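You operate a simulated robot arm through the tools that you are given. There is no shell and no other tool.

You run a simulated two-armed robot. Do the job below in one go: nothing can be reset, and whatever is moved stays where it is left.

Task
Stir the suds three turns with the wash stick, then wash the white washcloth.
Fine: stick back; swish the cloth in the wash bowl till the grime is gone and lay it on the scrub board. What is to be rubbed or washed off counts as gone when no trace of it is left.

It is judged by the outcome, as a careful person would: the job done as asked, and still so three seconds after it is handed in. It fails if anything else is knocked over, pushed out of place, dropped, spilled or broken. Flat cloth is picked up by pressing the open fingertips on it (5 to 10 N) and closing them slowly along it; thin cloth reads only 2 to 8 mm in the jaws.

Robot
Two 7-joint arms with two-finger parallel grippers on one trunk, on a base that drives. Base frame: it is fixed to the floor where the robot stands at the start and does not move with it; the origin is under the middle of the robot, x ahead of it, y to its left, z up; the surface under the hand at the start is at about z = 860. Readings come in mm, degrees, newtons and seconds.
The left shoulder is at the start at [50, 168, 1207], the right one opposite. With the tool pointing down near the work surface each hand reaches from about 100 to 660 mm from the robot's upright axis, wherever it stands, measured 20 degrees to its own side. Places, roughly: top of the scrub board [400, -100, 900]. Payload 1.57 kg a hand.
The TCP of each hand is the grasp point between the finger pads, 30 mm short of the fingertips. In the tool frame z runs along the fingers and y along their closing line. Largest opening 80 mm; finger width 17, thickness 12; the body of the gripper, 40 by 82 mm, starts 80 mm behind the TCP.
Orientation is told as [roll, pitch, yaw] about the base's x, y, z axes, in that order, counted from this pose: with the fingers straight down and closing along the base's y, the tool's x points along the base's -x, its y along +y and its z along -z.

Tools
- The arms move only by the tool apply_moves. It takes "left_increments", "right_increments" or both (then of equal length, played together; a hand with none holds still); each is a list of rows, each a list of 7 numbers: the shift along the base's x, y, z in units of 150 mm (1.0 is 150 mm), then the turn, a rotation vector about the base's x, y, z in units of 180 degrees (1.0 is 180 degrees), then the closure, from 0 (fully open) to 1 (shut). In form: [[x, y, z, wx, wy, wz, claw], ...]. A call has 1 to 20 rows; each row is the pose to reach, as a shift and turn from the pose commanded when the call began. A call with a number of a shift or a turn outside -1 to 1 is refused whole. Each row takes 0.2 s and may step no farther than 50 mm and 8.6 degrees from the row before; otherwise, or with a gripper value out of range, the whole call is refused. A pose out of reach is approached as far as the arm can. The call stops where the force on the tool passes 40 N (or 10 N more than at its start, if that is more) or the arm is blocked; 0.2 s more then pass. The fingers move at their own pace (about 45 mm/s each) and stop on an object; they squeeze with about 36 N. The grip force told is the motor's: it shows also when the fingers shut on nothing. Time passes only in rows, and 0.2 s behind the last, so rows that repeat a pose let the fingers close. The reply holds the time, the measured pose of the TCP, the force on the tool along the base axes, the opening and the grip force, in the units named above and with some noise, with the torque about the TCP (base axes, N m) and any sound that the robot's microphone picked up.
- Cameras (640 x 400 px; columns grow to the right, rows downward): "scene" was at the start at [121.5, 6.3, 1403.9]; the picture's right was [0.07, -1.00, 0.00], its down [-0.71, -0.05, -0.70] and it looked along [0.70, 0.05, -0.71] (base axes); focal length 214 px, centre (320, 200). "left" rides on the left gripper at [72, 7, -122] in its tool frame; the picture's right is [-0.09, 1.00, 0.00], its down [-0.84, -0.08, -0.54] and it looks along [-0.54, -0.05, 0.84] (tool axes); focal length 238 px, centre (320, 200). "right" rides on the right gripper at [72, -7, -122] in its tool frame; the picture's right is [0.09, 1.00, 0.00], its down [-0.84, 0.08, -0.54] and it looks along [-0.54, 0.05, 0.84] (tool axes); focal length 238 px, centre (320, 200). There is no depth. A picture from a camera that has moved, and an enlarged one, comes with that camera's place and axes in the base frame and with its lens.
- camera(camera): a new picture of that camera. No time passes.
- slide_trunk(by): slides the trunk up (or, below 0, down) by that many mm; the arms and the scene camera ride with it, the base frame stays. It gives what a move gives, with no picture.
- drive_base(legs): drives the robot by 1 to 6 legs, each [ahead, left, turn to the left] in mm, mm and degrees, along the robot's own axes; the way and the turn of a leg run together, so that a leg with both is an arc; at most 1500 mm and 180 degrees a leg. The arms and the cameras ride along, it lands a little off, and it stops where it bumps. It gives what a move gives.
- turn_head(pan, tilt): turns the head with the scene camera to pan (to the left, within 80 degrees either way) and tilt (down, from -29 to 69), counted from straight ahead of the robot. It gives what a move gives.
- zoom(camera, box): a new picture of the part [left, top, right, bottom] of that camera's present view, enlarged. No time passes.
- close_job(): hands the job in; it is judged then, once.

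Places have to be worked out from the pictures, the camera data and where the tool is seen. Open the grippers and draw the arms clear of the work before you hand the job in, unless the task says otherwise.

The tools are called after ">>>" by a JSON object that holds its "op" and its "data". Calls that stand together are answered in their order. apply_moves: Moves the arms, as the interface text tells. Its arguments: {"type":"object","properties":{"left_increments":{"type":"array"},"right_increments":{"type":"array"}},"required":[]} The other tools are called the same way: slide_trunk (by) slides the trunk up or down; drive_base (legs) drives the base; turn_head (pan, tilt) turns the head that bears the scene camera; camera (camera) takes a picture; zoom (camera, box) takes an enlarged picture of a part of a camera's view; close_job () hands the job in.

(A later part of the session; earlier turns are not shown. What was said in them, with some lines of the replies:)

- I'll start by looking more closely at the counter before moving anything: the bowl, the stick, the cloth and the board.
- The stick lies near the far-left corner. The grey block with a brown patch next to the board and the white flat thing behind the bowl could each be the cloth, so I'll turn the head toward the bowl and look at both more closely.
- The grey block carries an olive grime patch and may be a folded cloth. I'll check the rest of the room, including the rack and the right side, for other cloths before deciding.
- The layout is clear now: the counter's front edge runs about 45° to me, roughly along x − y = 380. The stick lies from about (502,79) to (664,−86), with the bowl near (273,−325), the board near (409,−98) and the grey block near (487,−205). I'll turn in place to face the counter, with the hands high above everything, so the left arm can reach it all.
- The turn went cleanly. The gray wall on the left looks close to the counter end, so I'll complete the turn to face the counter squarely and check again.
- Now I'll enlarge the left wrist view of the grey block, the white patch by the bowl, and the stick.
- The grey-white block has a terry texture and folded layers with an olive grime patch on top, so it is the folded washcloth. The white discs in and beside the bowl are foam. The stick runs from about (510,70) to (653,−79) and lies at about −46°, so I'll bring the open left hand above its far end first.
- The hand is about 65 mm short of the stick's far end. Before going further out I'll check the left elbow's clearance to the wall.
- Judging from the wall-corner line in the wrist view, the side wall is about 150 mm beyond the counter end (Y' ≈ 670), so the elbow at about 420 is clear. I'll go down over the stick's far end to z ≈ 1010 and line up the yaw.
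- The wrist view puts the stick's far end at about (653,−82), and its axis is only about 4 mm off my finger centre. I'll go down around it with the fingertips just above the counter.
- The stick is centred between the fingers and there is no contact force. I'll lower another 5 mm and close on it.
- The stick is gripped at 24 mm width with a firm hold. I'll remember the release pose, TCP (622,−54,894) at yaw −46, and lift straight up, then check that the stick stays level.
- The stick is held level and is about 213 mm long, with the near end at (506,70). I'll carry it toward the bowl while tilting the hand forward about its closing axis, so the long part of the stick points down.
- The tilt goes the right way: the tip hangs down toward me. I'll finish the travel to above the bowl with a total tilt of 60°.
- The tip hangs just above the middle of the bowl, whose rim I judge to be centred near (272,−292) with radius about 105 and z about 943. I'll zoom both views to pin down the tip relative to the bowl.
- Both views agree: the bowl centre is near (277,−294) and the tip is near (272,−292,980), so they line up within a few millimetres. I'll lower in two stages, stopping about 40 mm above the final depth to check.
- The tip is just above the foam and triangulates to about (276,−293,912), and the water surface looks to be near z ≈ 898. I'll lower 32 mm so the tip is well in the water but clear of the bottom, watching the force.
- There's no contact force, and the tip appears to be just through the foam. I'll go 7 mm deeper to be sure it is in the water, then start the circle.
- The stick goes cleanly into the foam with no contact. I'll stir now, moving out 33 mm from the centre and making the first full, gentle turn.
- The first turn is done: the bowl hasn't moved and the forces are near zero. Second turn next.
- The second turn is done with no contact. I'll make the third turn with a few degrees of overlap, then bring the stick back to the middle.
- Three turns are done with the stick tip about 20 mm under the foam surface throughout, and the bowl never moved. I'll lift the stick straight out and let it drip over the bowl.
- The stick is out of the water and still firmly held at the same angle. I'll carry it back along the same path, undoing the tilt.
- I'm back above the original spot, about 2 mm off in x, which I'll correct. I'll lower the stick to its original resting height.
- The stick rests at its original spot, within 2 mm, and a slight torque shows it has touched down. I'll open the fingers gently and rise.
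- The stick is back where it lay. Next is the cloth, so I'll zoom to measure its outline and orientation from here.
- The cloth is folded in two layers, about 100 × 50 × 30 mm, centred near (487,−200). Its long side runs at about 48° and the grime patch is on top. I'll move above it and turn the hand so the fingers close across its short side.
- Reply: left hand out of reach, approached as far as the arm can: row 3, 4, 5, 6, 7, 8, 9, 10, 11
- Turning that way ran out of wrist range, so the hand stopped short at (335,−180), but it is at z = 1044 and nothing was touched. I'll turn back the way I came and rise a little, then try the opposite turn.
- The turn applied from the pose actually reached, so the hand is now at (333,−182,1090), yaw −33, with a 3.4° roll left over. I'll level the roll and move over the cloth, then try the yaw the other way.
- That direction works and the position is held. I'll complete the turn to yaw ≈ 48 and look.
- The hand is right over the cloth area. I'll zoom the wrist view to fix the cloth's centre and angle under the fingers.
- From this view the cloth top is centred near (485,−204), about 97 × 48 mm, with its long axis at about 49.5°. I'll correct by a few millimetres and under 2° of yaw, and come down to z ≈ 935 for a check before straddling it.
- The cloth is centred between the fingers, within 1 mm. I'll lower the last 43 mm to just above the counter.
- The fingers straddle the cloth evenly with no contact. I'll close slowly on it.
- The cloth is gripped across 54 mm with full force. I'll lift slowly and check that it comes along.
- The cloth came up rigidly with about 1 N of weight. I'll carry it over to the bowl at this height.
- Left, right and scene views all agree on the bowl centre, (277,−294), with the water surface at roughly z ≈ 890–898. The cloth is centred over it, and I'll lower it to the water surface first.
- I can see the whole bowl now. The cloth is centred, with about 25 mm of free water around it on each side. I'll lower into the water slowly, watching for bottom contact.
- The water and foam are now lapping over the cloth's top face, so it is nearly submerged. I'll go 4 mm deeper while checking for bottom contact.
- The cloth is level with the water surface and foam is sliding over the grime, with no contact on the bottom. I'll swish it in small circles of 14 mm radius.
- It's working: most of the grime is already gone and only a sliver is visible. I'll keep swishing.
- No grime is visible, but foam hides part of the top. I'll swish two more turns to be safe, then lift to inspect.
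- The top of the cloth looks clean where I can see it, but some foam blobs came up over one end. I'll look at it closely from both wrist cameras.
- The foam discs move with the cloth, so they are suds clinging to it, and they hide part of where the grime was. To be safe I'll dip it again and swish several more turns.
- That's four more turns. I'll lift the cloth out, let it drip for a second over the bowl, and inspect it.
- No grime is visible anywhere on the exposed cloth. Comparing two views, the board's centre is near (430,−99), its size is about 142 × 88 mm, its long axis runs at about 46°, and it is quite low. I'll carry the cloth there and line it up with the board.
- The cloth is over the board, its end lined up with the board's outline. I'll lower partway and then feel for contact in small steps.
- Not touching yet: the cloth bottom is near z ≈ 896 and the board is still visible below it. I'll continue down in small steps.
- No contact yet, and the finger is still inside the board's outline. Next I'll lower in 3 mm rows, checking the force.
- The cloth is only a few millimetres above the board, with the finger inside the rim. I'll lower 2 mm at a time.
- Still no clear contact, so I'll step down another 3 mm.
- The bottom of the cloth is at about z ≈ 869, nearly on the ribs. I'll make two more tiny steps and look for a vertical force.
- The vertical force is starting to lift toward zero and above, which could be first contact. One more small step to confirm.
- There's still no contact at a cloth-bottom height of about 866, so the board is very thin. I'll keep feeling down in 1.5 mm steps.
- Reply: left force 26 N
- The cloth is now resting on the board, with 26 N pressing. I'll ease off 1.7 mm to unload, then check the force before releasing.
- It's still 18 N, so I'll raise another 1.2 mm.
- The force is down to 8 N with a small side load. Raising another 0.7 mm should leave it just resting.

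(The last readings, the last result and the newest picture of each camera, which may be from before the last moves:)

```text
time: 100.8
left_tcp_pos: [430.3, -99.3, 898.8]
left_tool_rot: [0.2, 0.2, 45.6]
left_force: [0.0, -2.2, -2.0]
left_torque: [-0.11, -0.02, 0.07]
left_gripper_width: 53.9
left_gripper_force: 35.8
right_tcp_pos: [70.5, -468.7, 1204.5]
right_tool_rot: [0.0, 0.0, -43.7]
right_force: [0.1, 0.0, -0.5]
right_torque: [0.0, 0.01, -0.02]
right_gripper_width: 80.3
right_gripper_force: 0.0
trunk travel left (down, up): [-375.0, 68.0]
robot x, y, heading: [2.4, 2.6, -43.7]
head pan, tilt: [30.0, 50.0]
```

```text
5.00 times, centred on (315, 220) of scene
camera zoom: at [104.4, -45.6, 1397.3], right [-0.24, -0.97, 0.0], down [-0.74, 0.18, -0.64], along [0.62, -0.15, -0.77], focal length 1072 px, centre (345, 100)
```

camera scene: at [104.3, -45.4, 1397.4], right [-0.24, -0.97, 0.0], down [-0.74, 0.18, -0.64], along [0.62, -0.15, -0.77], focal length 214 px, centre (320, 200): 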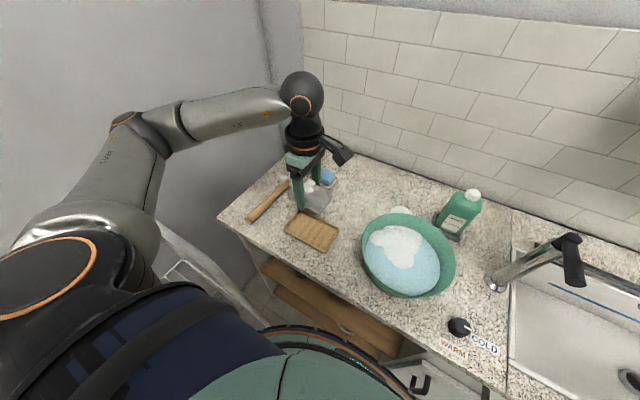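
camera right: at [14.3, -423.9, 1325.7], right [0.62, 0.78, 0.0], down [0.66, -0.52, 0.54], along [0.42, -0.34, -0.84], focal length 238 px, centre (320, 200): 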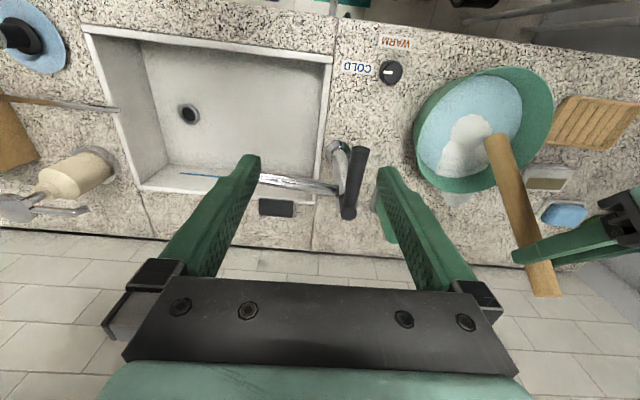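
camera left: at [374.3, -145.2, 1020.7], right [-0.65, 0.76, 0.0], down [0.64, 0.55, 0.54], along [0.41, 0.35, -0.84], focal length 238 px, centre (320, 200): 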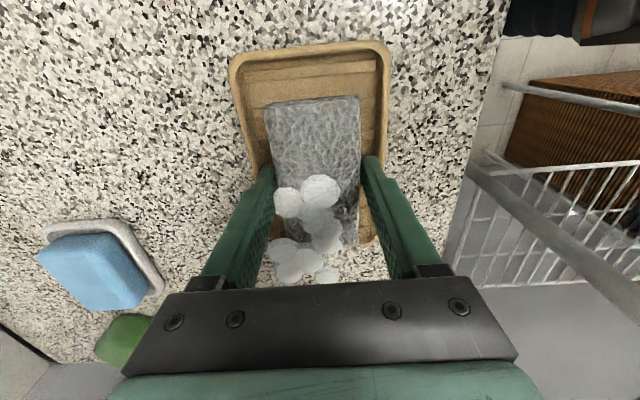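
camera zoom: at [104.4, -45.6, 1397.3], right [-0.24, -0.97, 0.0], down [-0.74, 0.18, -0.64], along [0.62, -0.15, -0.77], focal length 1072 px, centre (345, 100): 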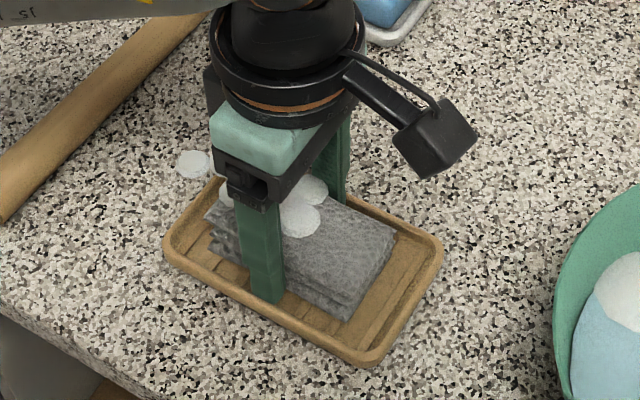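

The hand is unloaded and the cloth is resting on the ribs. I'll open just a few millimetres to about 60, so the fingers don't push the rim, and then rise straight up.

>>> {"op": "apply_moves", "data": {"left_increments": [[0, 0, 0, 0, 0, 0, 0.32], [0, 0, 0, 0, 0, 0, 0.3], [0, 0, 0, 0, 0, 0, 0.28], [0, 0, 0, 0, 0, 0, 0.26], [0, 0, 0, 0, 0, 0, 0.25], [0, 0, 0, 0, 0, 0, 0.25]]}}

>>> {"op": "camera", "data": {"camera": "left"}}

```text
time: 102.2
left_tcp_pos: [430.1, -100.6, 900.1]
left_tool_rot: [-0.1, 0.3, 45.8]
left_force: [3.1, -2.6, -1.8]
left_torque: [-0.08, -0.08, 0.02]
left_gripper_width: 56.9
left_gripper_force: 0.1
right_tcp_pos: [70.1, -469.8, 1205.8]
right_tool_rot: [0.0, 0.0, -43.8]
right_force: [0.8, -0.3, 0.2]
right_torque: [-0.02, 0.0, 0.01]
right_gripper_width: 79.9
right_gripper_force: 0.2
trunk travel left (down, up): [-375.0, 68.0]
robot x, y, heading: [1.5, -0.3, -43.9]
head pan, tilt: [30.0, 50.0]
```

```text
taken
camera left: at [375.5, -145.3, 1022.0], right [-0.65, 0.76, 0.0], down [0.64, 0.55, 0.54], along [0.41, 0.35, -0.84], focal length 238 px, centre (320, 200)
```

left: 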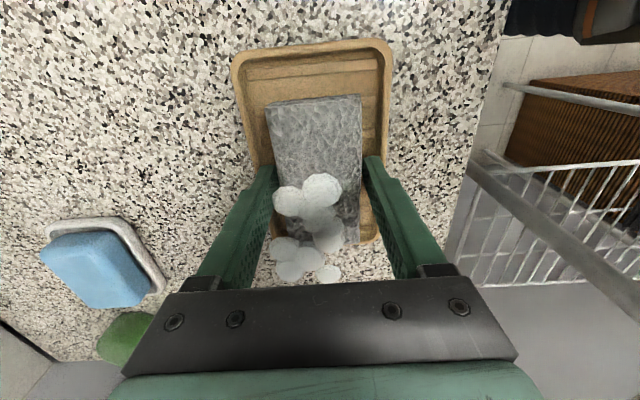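

The near finger is lightly touching the rim's inner wall (about 4 N), but both fingers are off the cloth. I'll keep this opening and rise straight up, shifting 1 mm away from the rim.

>>> {"op": "apply_moves", "data": {"left_increments": [[0.005, -0.005, 0.005, 0, 0, 0, 0.285], [0.005, -0.005, 0.02, 0, 0, 0, 0.285], [0.005, -0.005, 0.05, 0, 0, 0, 0.285], [0.005, -0.005, 0.1, 0, 0, 0, 0.285], [0.005, -0.005, 0.17, 0, 0, 0, 0.2], [0.005, -0.005, 0.25, 0, 0, 0, 0.0]]}}

>>> {"op": "camera", "data": {"camera": "left"}}

>>> {"op": "zoom", "data": {"camera": "scene", "box": [240, 140, 400, 260]}}

```text
time: 103.6
left_tcp_pos: [430.5, -100.4, 938.6]
left_tool_rot: [-0.1, 0.2, 45.7]
left_force: [-0.5, -1.0, 0.2]
left_torque: [-0.01, 0.02, 0.01]
left_gripper_width: 79.8
left_gripper_force: 0.1
right_tcp_pos: [69.6, -469.0, 1205.6]
right_tool_rot: [-0.1, 0.0, -43.8]
right_force: [0.1, 0.3, -0.3]
right_torque: [0.01, 0.0, 0.01]
right_gripper_width: 80.1
right_gripper_force: 0.1
trunk travel left (down, up): [-375.0, 68.0]
robot x, y, heading: [3.3, 2.1, -43.7]
head pan, tilt: [30.0, 50.0]
```

```text
taken
camera left: at [375.6, -145.8, 1059.7], right [-0.65, 0.76, 0.0], down [0.64, 0.55, 0.54], along [0.41, 0.35, -0.84], focal length 238 px, centre (320, 200)
```

left: 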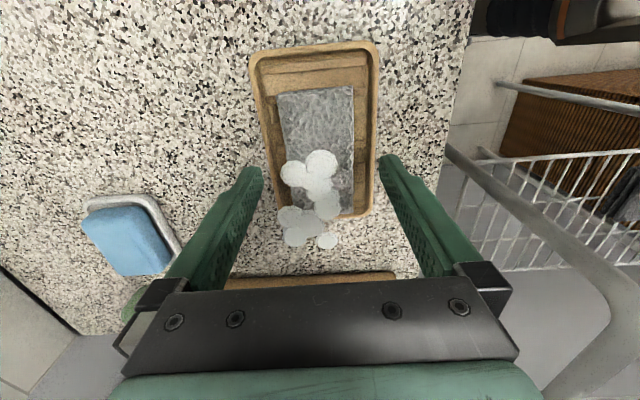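

```text
3.33 times, centred on (320, 200) of scene
camera zoom: at [104.2, -45.4, 1397.4], right [-0.24, -0.97, 0.0], down [-0.74, 0.18, -0.64], along [0.62, -0.15, -0.77], focal length 715 px, centre (320, 200)
```

zoom: 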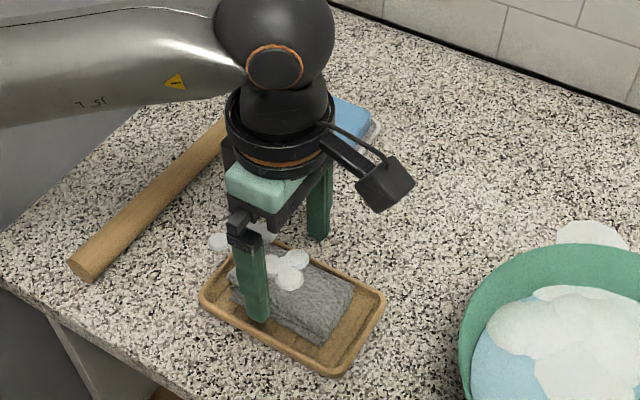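

The cloth stays on the board and the fingers are clear. I'll raise the hand well up to inspect the cloth and check the board's position.

>>> {"op": "apply_moves", "data": {"left_increments": [[0, 0, 0.2, 0, 0, 0, 0], [0, 0, 0.45, 0, 0, 0, 0], [0, 0, 0.7, 0, 0, 0, 0], [0, 0, 1.0, 0, 0, 0, 0]]}}

>>> {"op": "zoom", "data": {"camera": "left", "box": [220, 20, 420, 200]}}

>>> {"op": "camera", "data": {"camera": "left"}}

>>> {"op": "zoom", "data": {"camera": "scene", "box": [270, 180, 360, 260]}}

```text
time: 104.6
left_tcp_pos: [429.8, -100.9, 1088.9]
left_tool_rot: [0.0, 0.2, 45.6]
left_force: [-0.3, -0.2, 0.0]
left_torque: [-0.01, -0.03, -0.01]
left_gripper_width: 80.1
left_gripper_force: 0.0
right_tcp_pos: [69.0, -469.9, 1206.0]
right_tool_rot: [0.1, 0.0, -43.8]
right_force: [-0.2, 0.1, -0.7]
right_torque: [0.0, -0.01, 0.01]
right_gripper_width: 79.9
right_gripper_force: 0.0
trunk travel left (down, up): [-375.0, 68.0]
robot x, y, heading: [-1.2, -1.6, -43.8]
head pan, tilt: [30.0, 50.0]
```

```text
2.22 times, centred on (320, 110) of left
camera zoom: at [375.4, -145.7, 1210.2], right [-0.65, 0.76, 0.0], down [0.64, 0.55, 0.54], along [0.41, 0.35, -0.84], focal length 530 px, centre (320, 400)
```

zoom: 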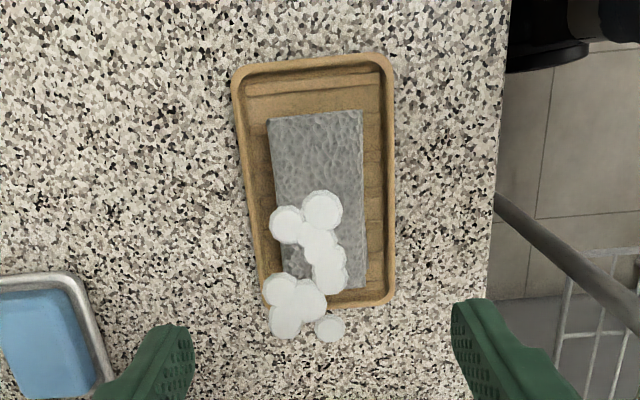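

```text
taken
camera left: at [375.4, -145.7, 1210.2], right [-0.65, 0.76, 0.0], down [0.64, 0.55, 0.54], along [0.41, 0.35, -0.84], focal length 238 px, centre (320, 200)
```

left: 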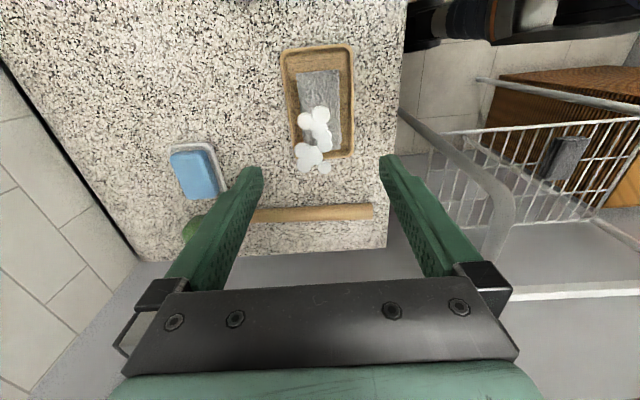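

```text
5.00 times, centred on (315, 220) of scene
camera zoom: at [103.8, -45.4, 1397.4], right [-0.24, -0.97, 0.0], down [-0.74, 0.18, -0.64], along [0.62, -0.15, -0.77], focal length 1072 px, centre (345, 100)
```

zoom: 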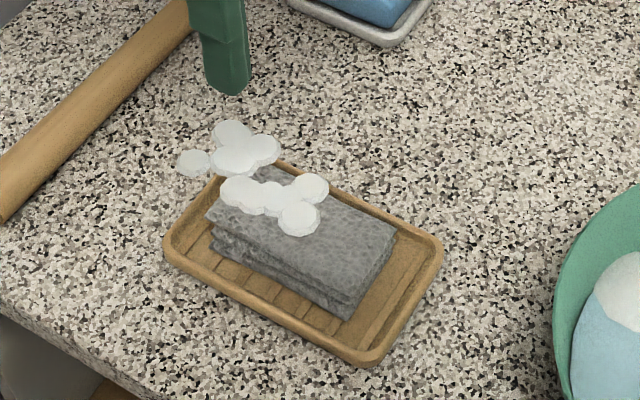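

The board hasn't moved and the cloth lies flat on it with no brown visible. To rule out grime hidden under the clinging suds, I'll look from other angles.

>>> {"op": "zoom", "data": {"camera": "right", "box": [540, 70, 640, 160]}}

>>> {"op": "zoom", "data": {"camera": "left", "box": [280, 60, 360, 180]}}

>>> {"op": "zoom", "data": {"camera": "scene", "box": [290, 195, 345, 245]}}

```text
4.44 times, centred on (590, 115) of right
camera zoom: at [13.8, -423.9, 1325.7], right [0.62, 0.78, 0.0], down [0.66, -0.52, 0.54], along [0.42, -0.34, -0.84], focal length 1059 px, centre (-880, 578)
```

zoom: 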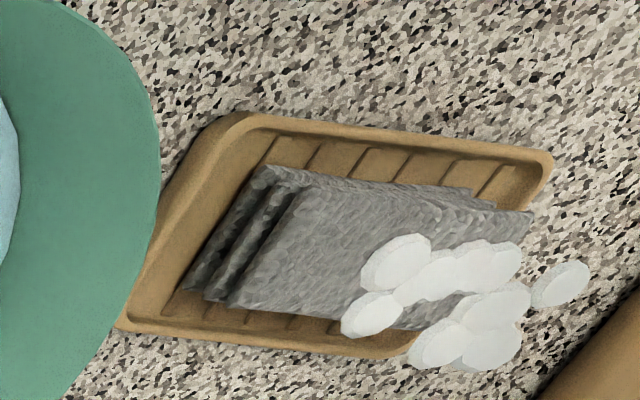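

```text
3.33 times, centred on (320, 120) of left
camera zoom: at [375.4, -145.7, 1210.2], right [-0.65, 0.76, 0.0], down [0.64, 0.55, 0.54], along [0.41, 0.35, -0.84], focal length 794 px, centre (320, 467)
```

zoom: 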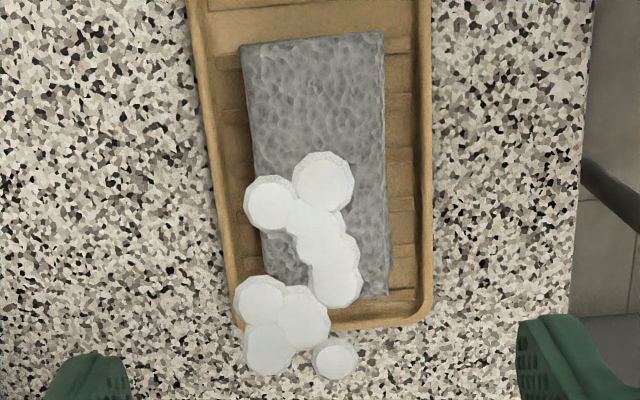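

```text
8.00 times, centred on (318, 220) of scene
camera zoom: at [103.8, -45.4, 1397.4], right [-0.24, -0.97, 0.0], down [-0.74, 0.18, -0.64], along [0.62, -0.15, -0.77], focal length 1716 px, centre (340, 40)
```

zoom: 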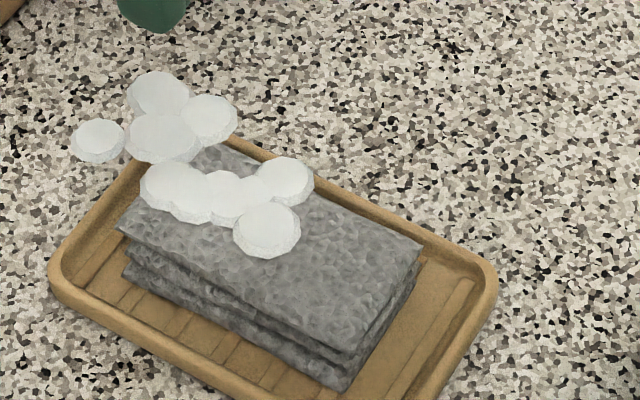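

The board hasn't moved, and every exposed part of the cloth is clean from all three angles, including the gaps between the suds. The grime was visibly shrinking by the second turn and out of sight by the fourth, and I've done ten. I'll draw the left arm up and clear, then check the whole counter.

>>> {"op": "apply_moves", "data": {"left_increments": [[0, 0, 0.25, 0, 0, 0, 0], [0, 0, 0.5, 0, 0, 0, 0], [0, 0, 0.75, 0, 0, 0, 0], [-0.1, 0.1, 0.93, 0, 0, 0, 0], [-0.3, 0.3, 0.93, 0, 0, 0, 0], [-0.45, 0.45, 0.93, 0, 0, 0, 0]]}}

>>> {"op": "turn_head", "data": {"pan": 18, "tilt": 52}}

>>> {"op": "camera", "data": {"camera": "scene"}}

>>> {"op": "camera", "data": {"camera": "left"}}

```text
time: 106.0
left_tcp_pos: [363.1, -31.0, 1225.8]
left_tool_rot: [0.0, 0.3, 45.7]
left_force: [0.0, 0.0, 0.0]
left_torque: [-0.01, 0.0, 0.0]
left_gripper_width: 80.0
left_gripper_force: 0.1
right_tcp_pos: [68.7, -469.9, 1205.6]
right_tool_rot: [0.0, 0.0, -43.7]
right_force: [-0.1, 0.8, 0.1]
right_torque: [-0.01, -0.02, -0.01]
right_gripper_width: 79.9
right_gripper_force: 0.1
trunk travel left (down, up): [-375.0, 68.0]
robot x, y, heading: [0.6, 1.4, -43.7]
head pan, tilt: [30.0, 50.0]
```

```text
time: 106.8
left_tcp_pos: [362.2, -32.5, 1225.3]
left_tool_rot: [-0.1, 0.2, 45.6]
left_force: [-0.7, -0.4, -0.7]
left_torque: [0.03, 0.0, -0.02]
left_gripper_width: 80.0
left_gripper_force: 0.1
right_tcp_pos: [70.9, -469.0, 1205.6]
right_tool_rot: [0.0, 0.0, -43.8]
right_force: [0.5, 0.0, 0.2]
right_torque: [-0.01, 0.01, 0.0]
right_gripper_width: 79.8
right_gripper_force: 0.1
trunk travel left (down, up): [-375.0, 68.0]
robot x, y, heading: [-2.0, 4.4, -43.8]
head pan, tilt: [18.0, 52.0]
```

```text
taken
camera scene: at [97.1, -59.6, 1394.8], right [-0.43, -0.9, 0.0], down [-0.71, 0.34, -0.62], along [0.55, -0.27, -0.79], focal length 214 px, centre (320, 200)
```

scene: 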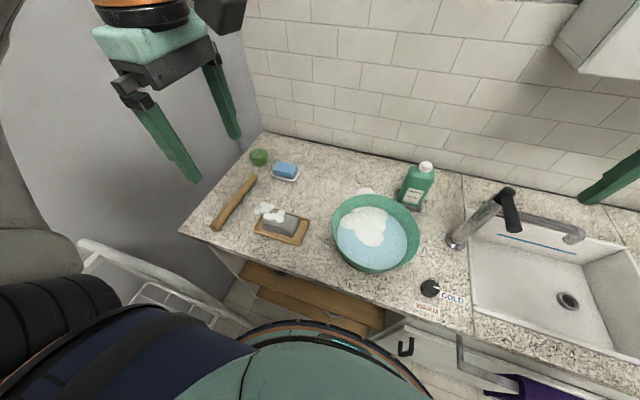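

```text
taken
camera left: at [307.9, -78.0, 1348.4], right [-0.65, 0.76, 0.0], down [0.64, 0.55, 0.54], along [0.41, 0.35, -0.84], focal length 238 px, centre (320, 200)
```

left: 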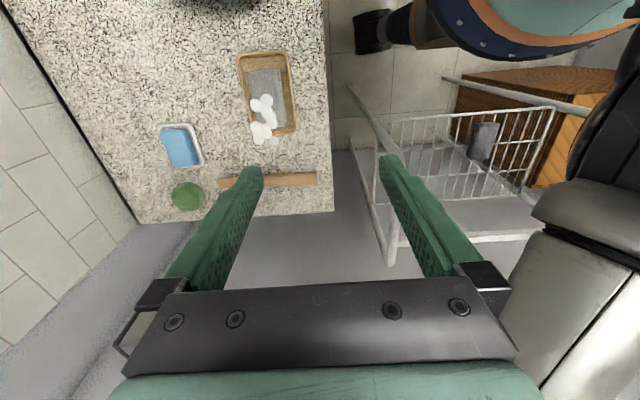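

Everything on the counter is where it belongs. I'll take one last close look at the cloth from these two new angles before handing in.

>>> {"op": "zoom", "data": {"camera": "left", "box": [225, 40, 310, 155]}}

>>> {"op": "zoom", "data": {"camera": "scene", "box": [240, 190, 325, 255]}}

```text
3.48 times, centred on (268, 98) of left
camera zoom: at [307.9, -78.0, 1348.4], right [-0.65, 0.76, 0.0], down [0.64, 0.55, 0.54], along [0.41, 0.35, -0.84], focal length 829 px, centre (503, 556)
```

zoom: 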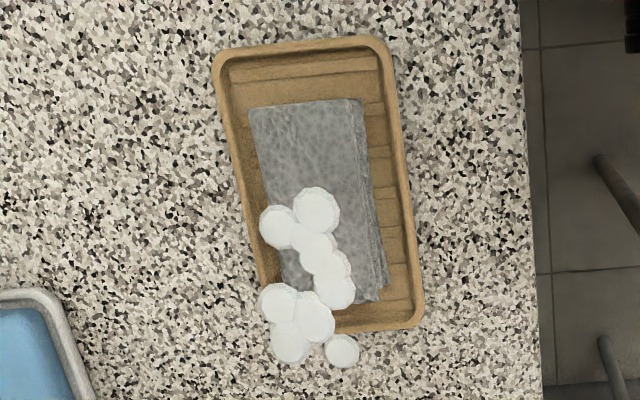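

```text
6.15 times, centred on (282, 222) of scene
camera zoom: at [97.1, -59.6, 1394.8], right [-0.43, -0.9, 0.0], down [-0.71, 0.34, -0.62], along [0.55, -0.27, -0.79], focal length 1320 px, centre (551, 62)
```

zoom: 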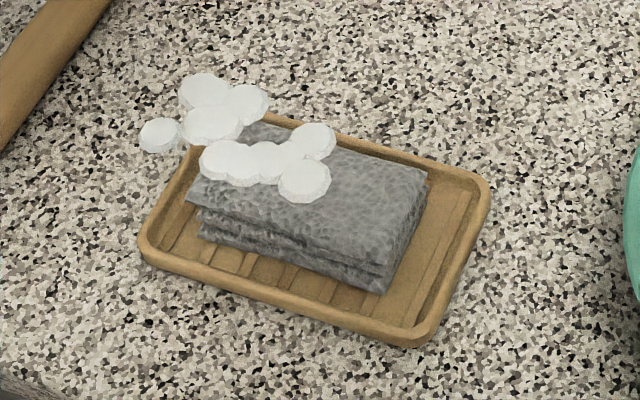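

No trace of grime shows from any angle. The cloth lies flat on the scrub board, the stick is back in its place, and the bowl and everything else stand where they were. Both grippers are open and drawn clear, so I'm handing in the job.

>>> {"op": "close_job", "data": {}}

```text
The job is handed in.
```

I stirred the suds three full turns with the wash stick and put the stick back within about 2 mm of where it lay. I then swished the cloth in the wash bowl for ten small circles and laid it flat on the scrub board.

- **Grime:** No trace shows on any part of the cloth I could see. A cluster of suds clings to one end and covers part of where the patch was, so I couldn't look directly under it. The patch was shrinking by the second swish turn and out of sight by the fourth.
- **Everything else:** The bowl, scrub board, soap dish, bottle and green pot are where they were, and nothing was dropped or knocked over.
- **Misjudged move:** One wrist turn ran out of range and the left hand stopped about 150 mm short of the cloth. It was well above the counter and touched nothing. I backed it out and turned the other way.
- **Contact at the board:** When I set the cloth down, one finger pressed lightly (about 4 N) on the inside of the board's rim, but the board did not shift.

Both grippers are open and the arms are clear of the counter.
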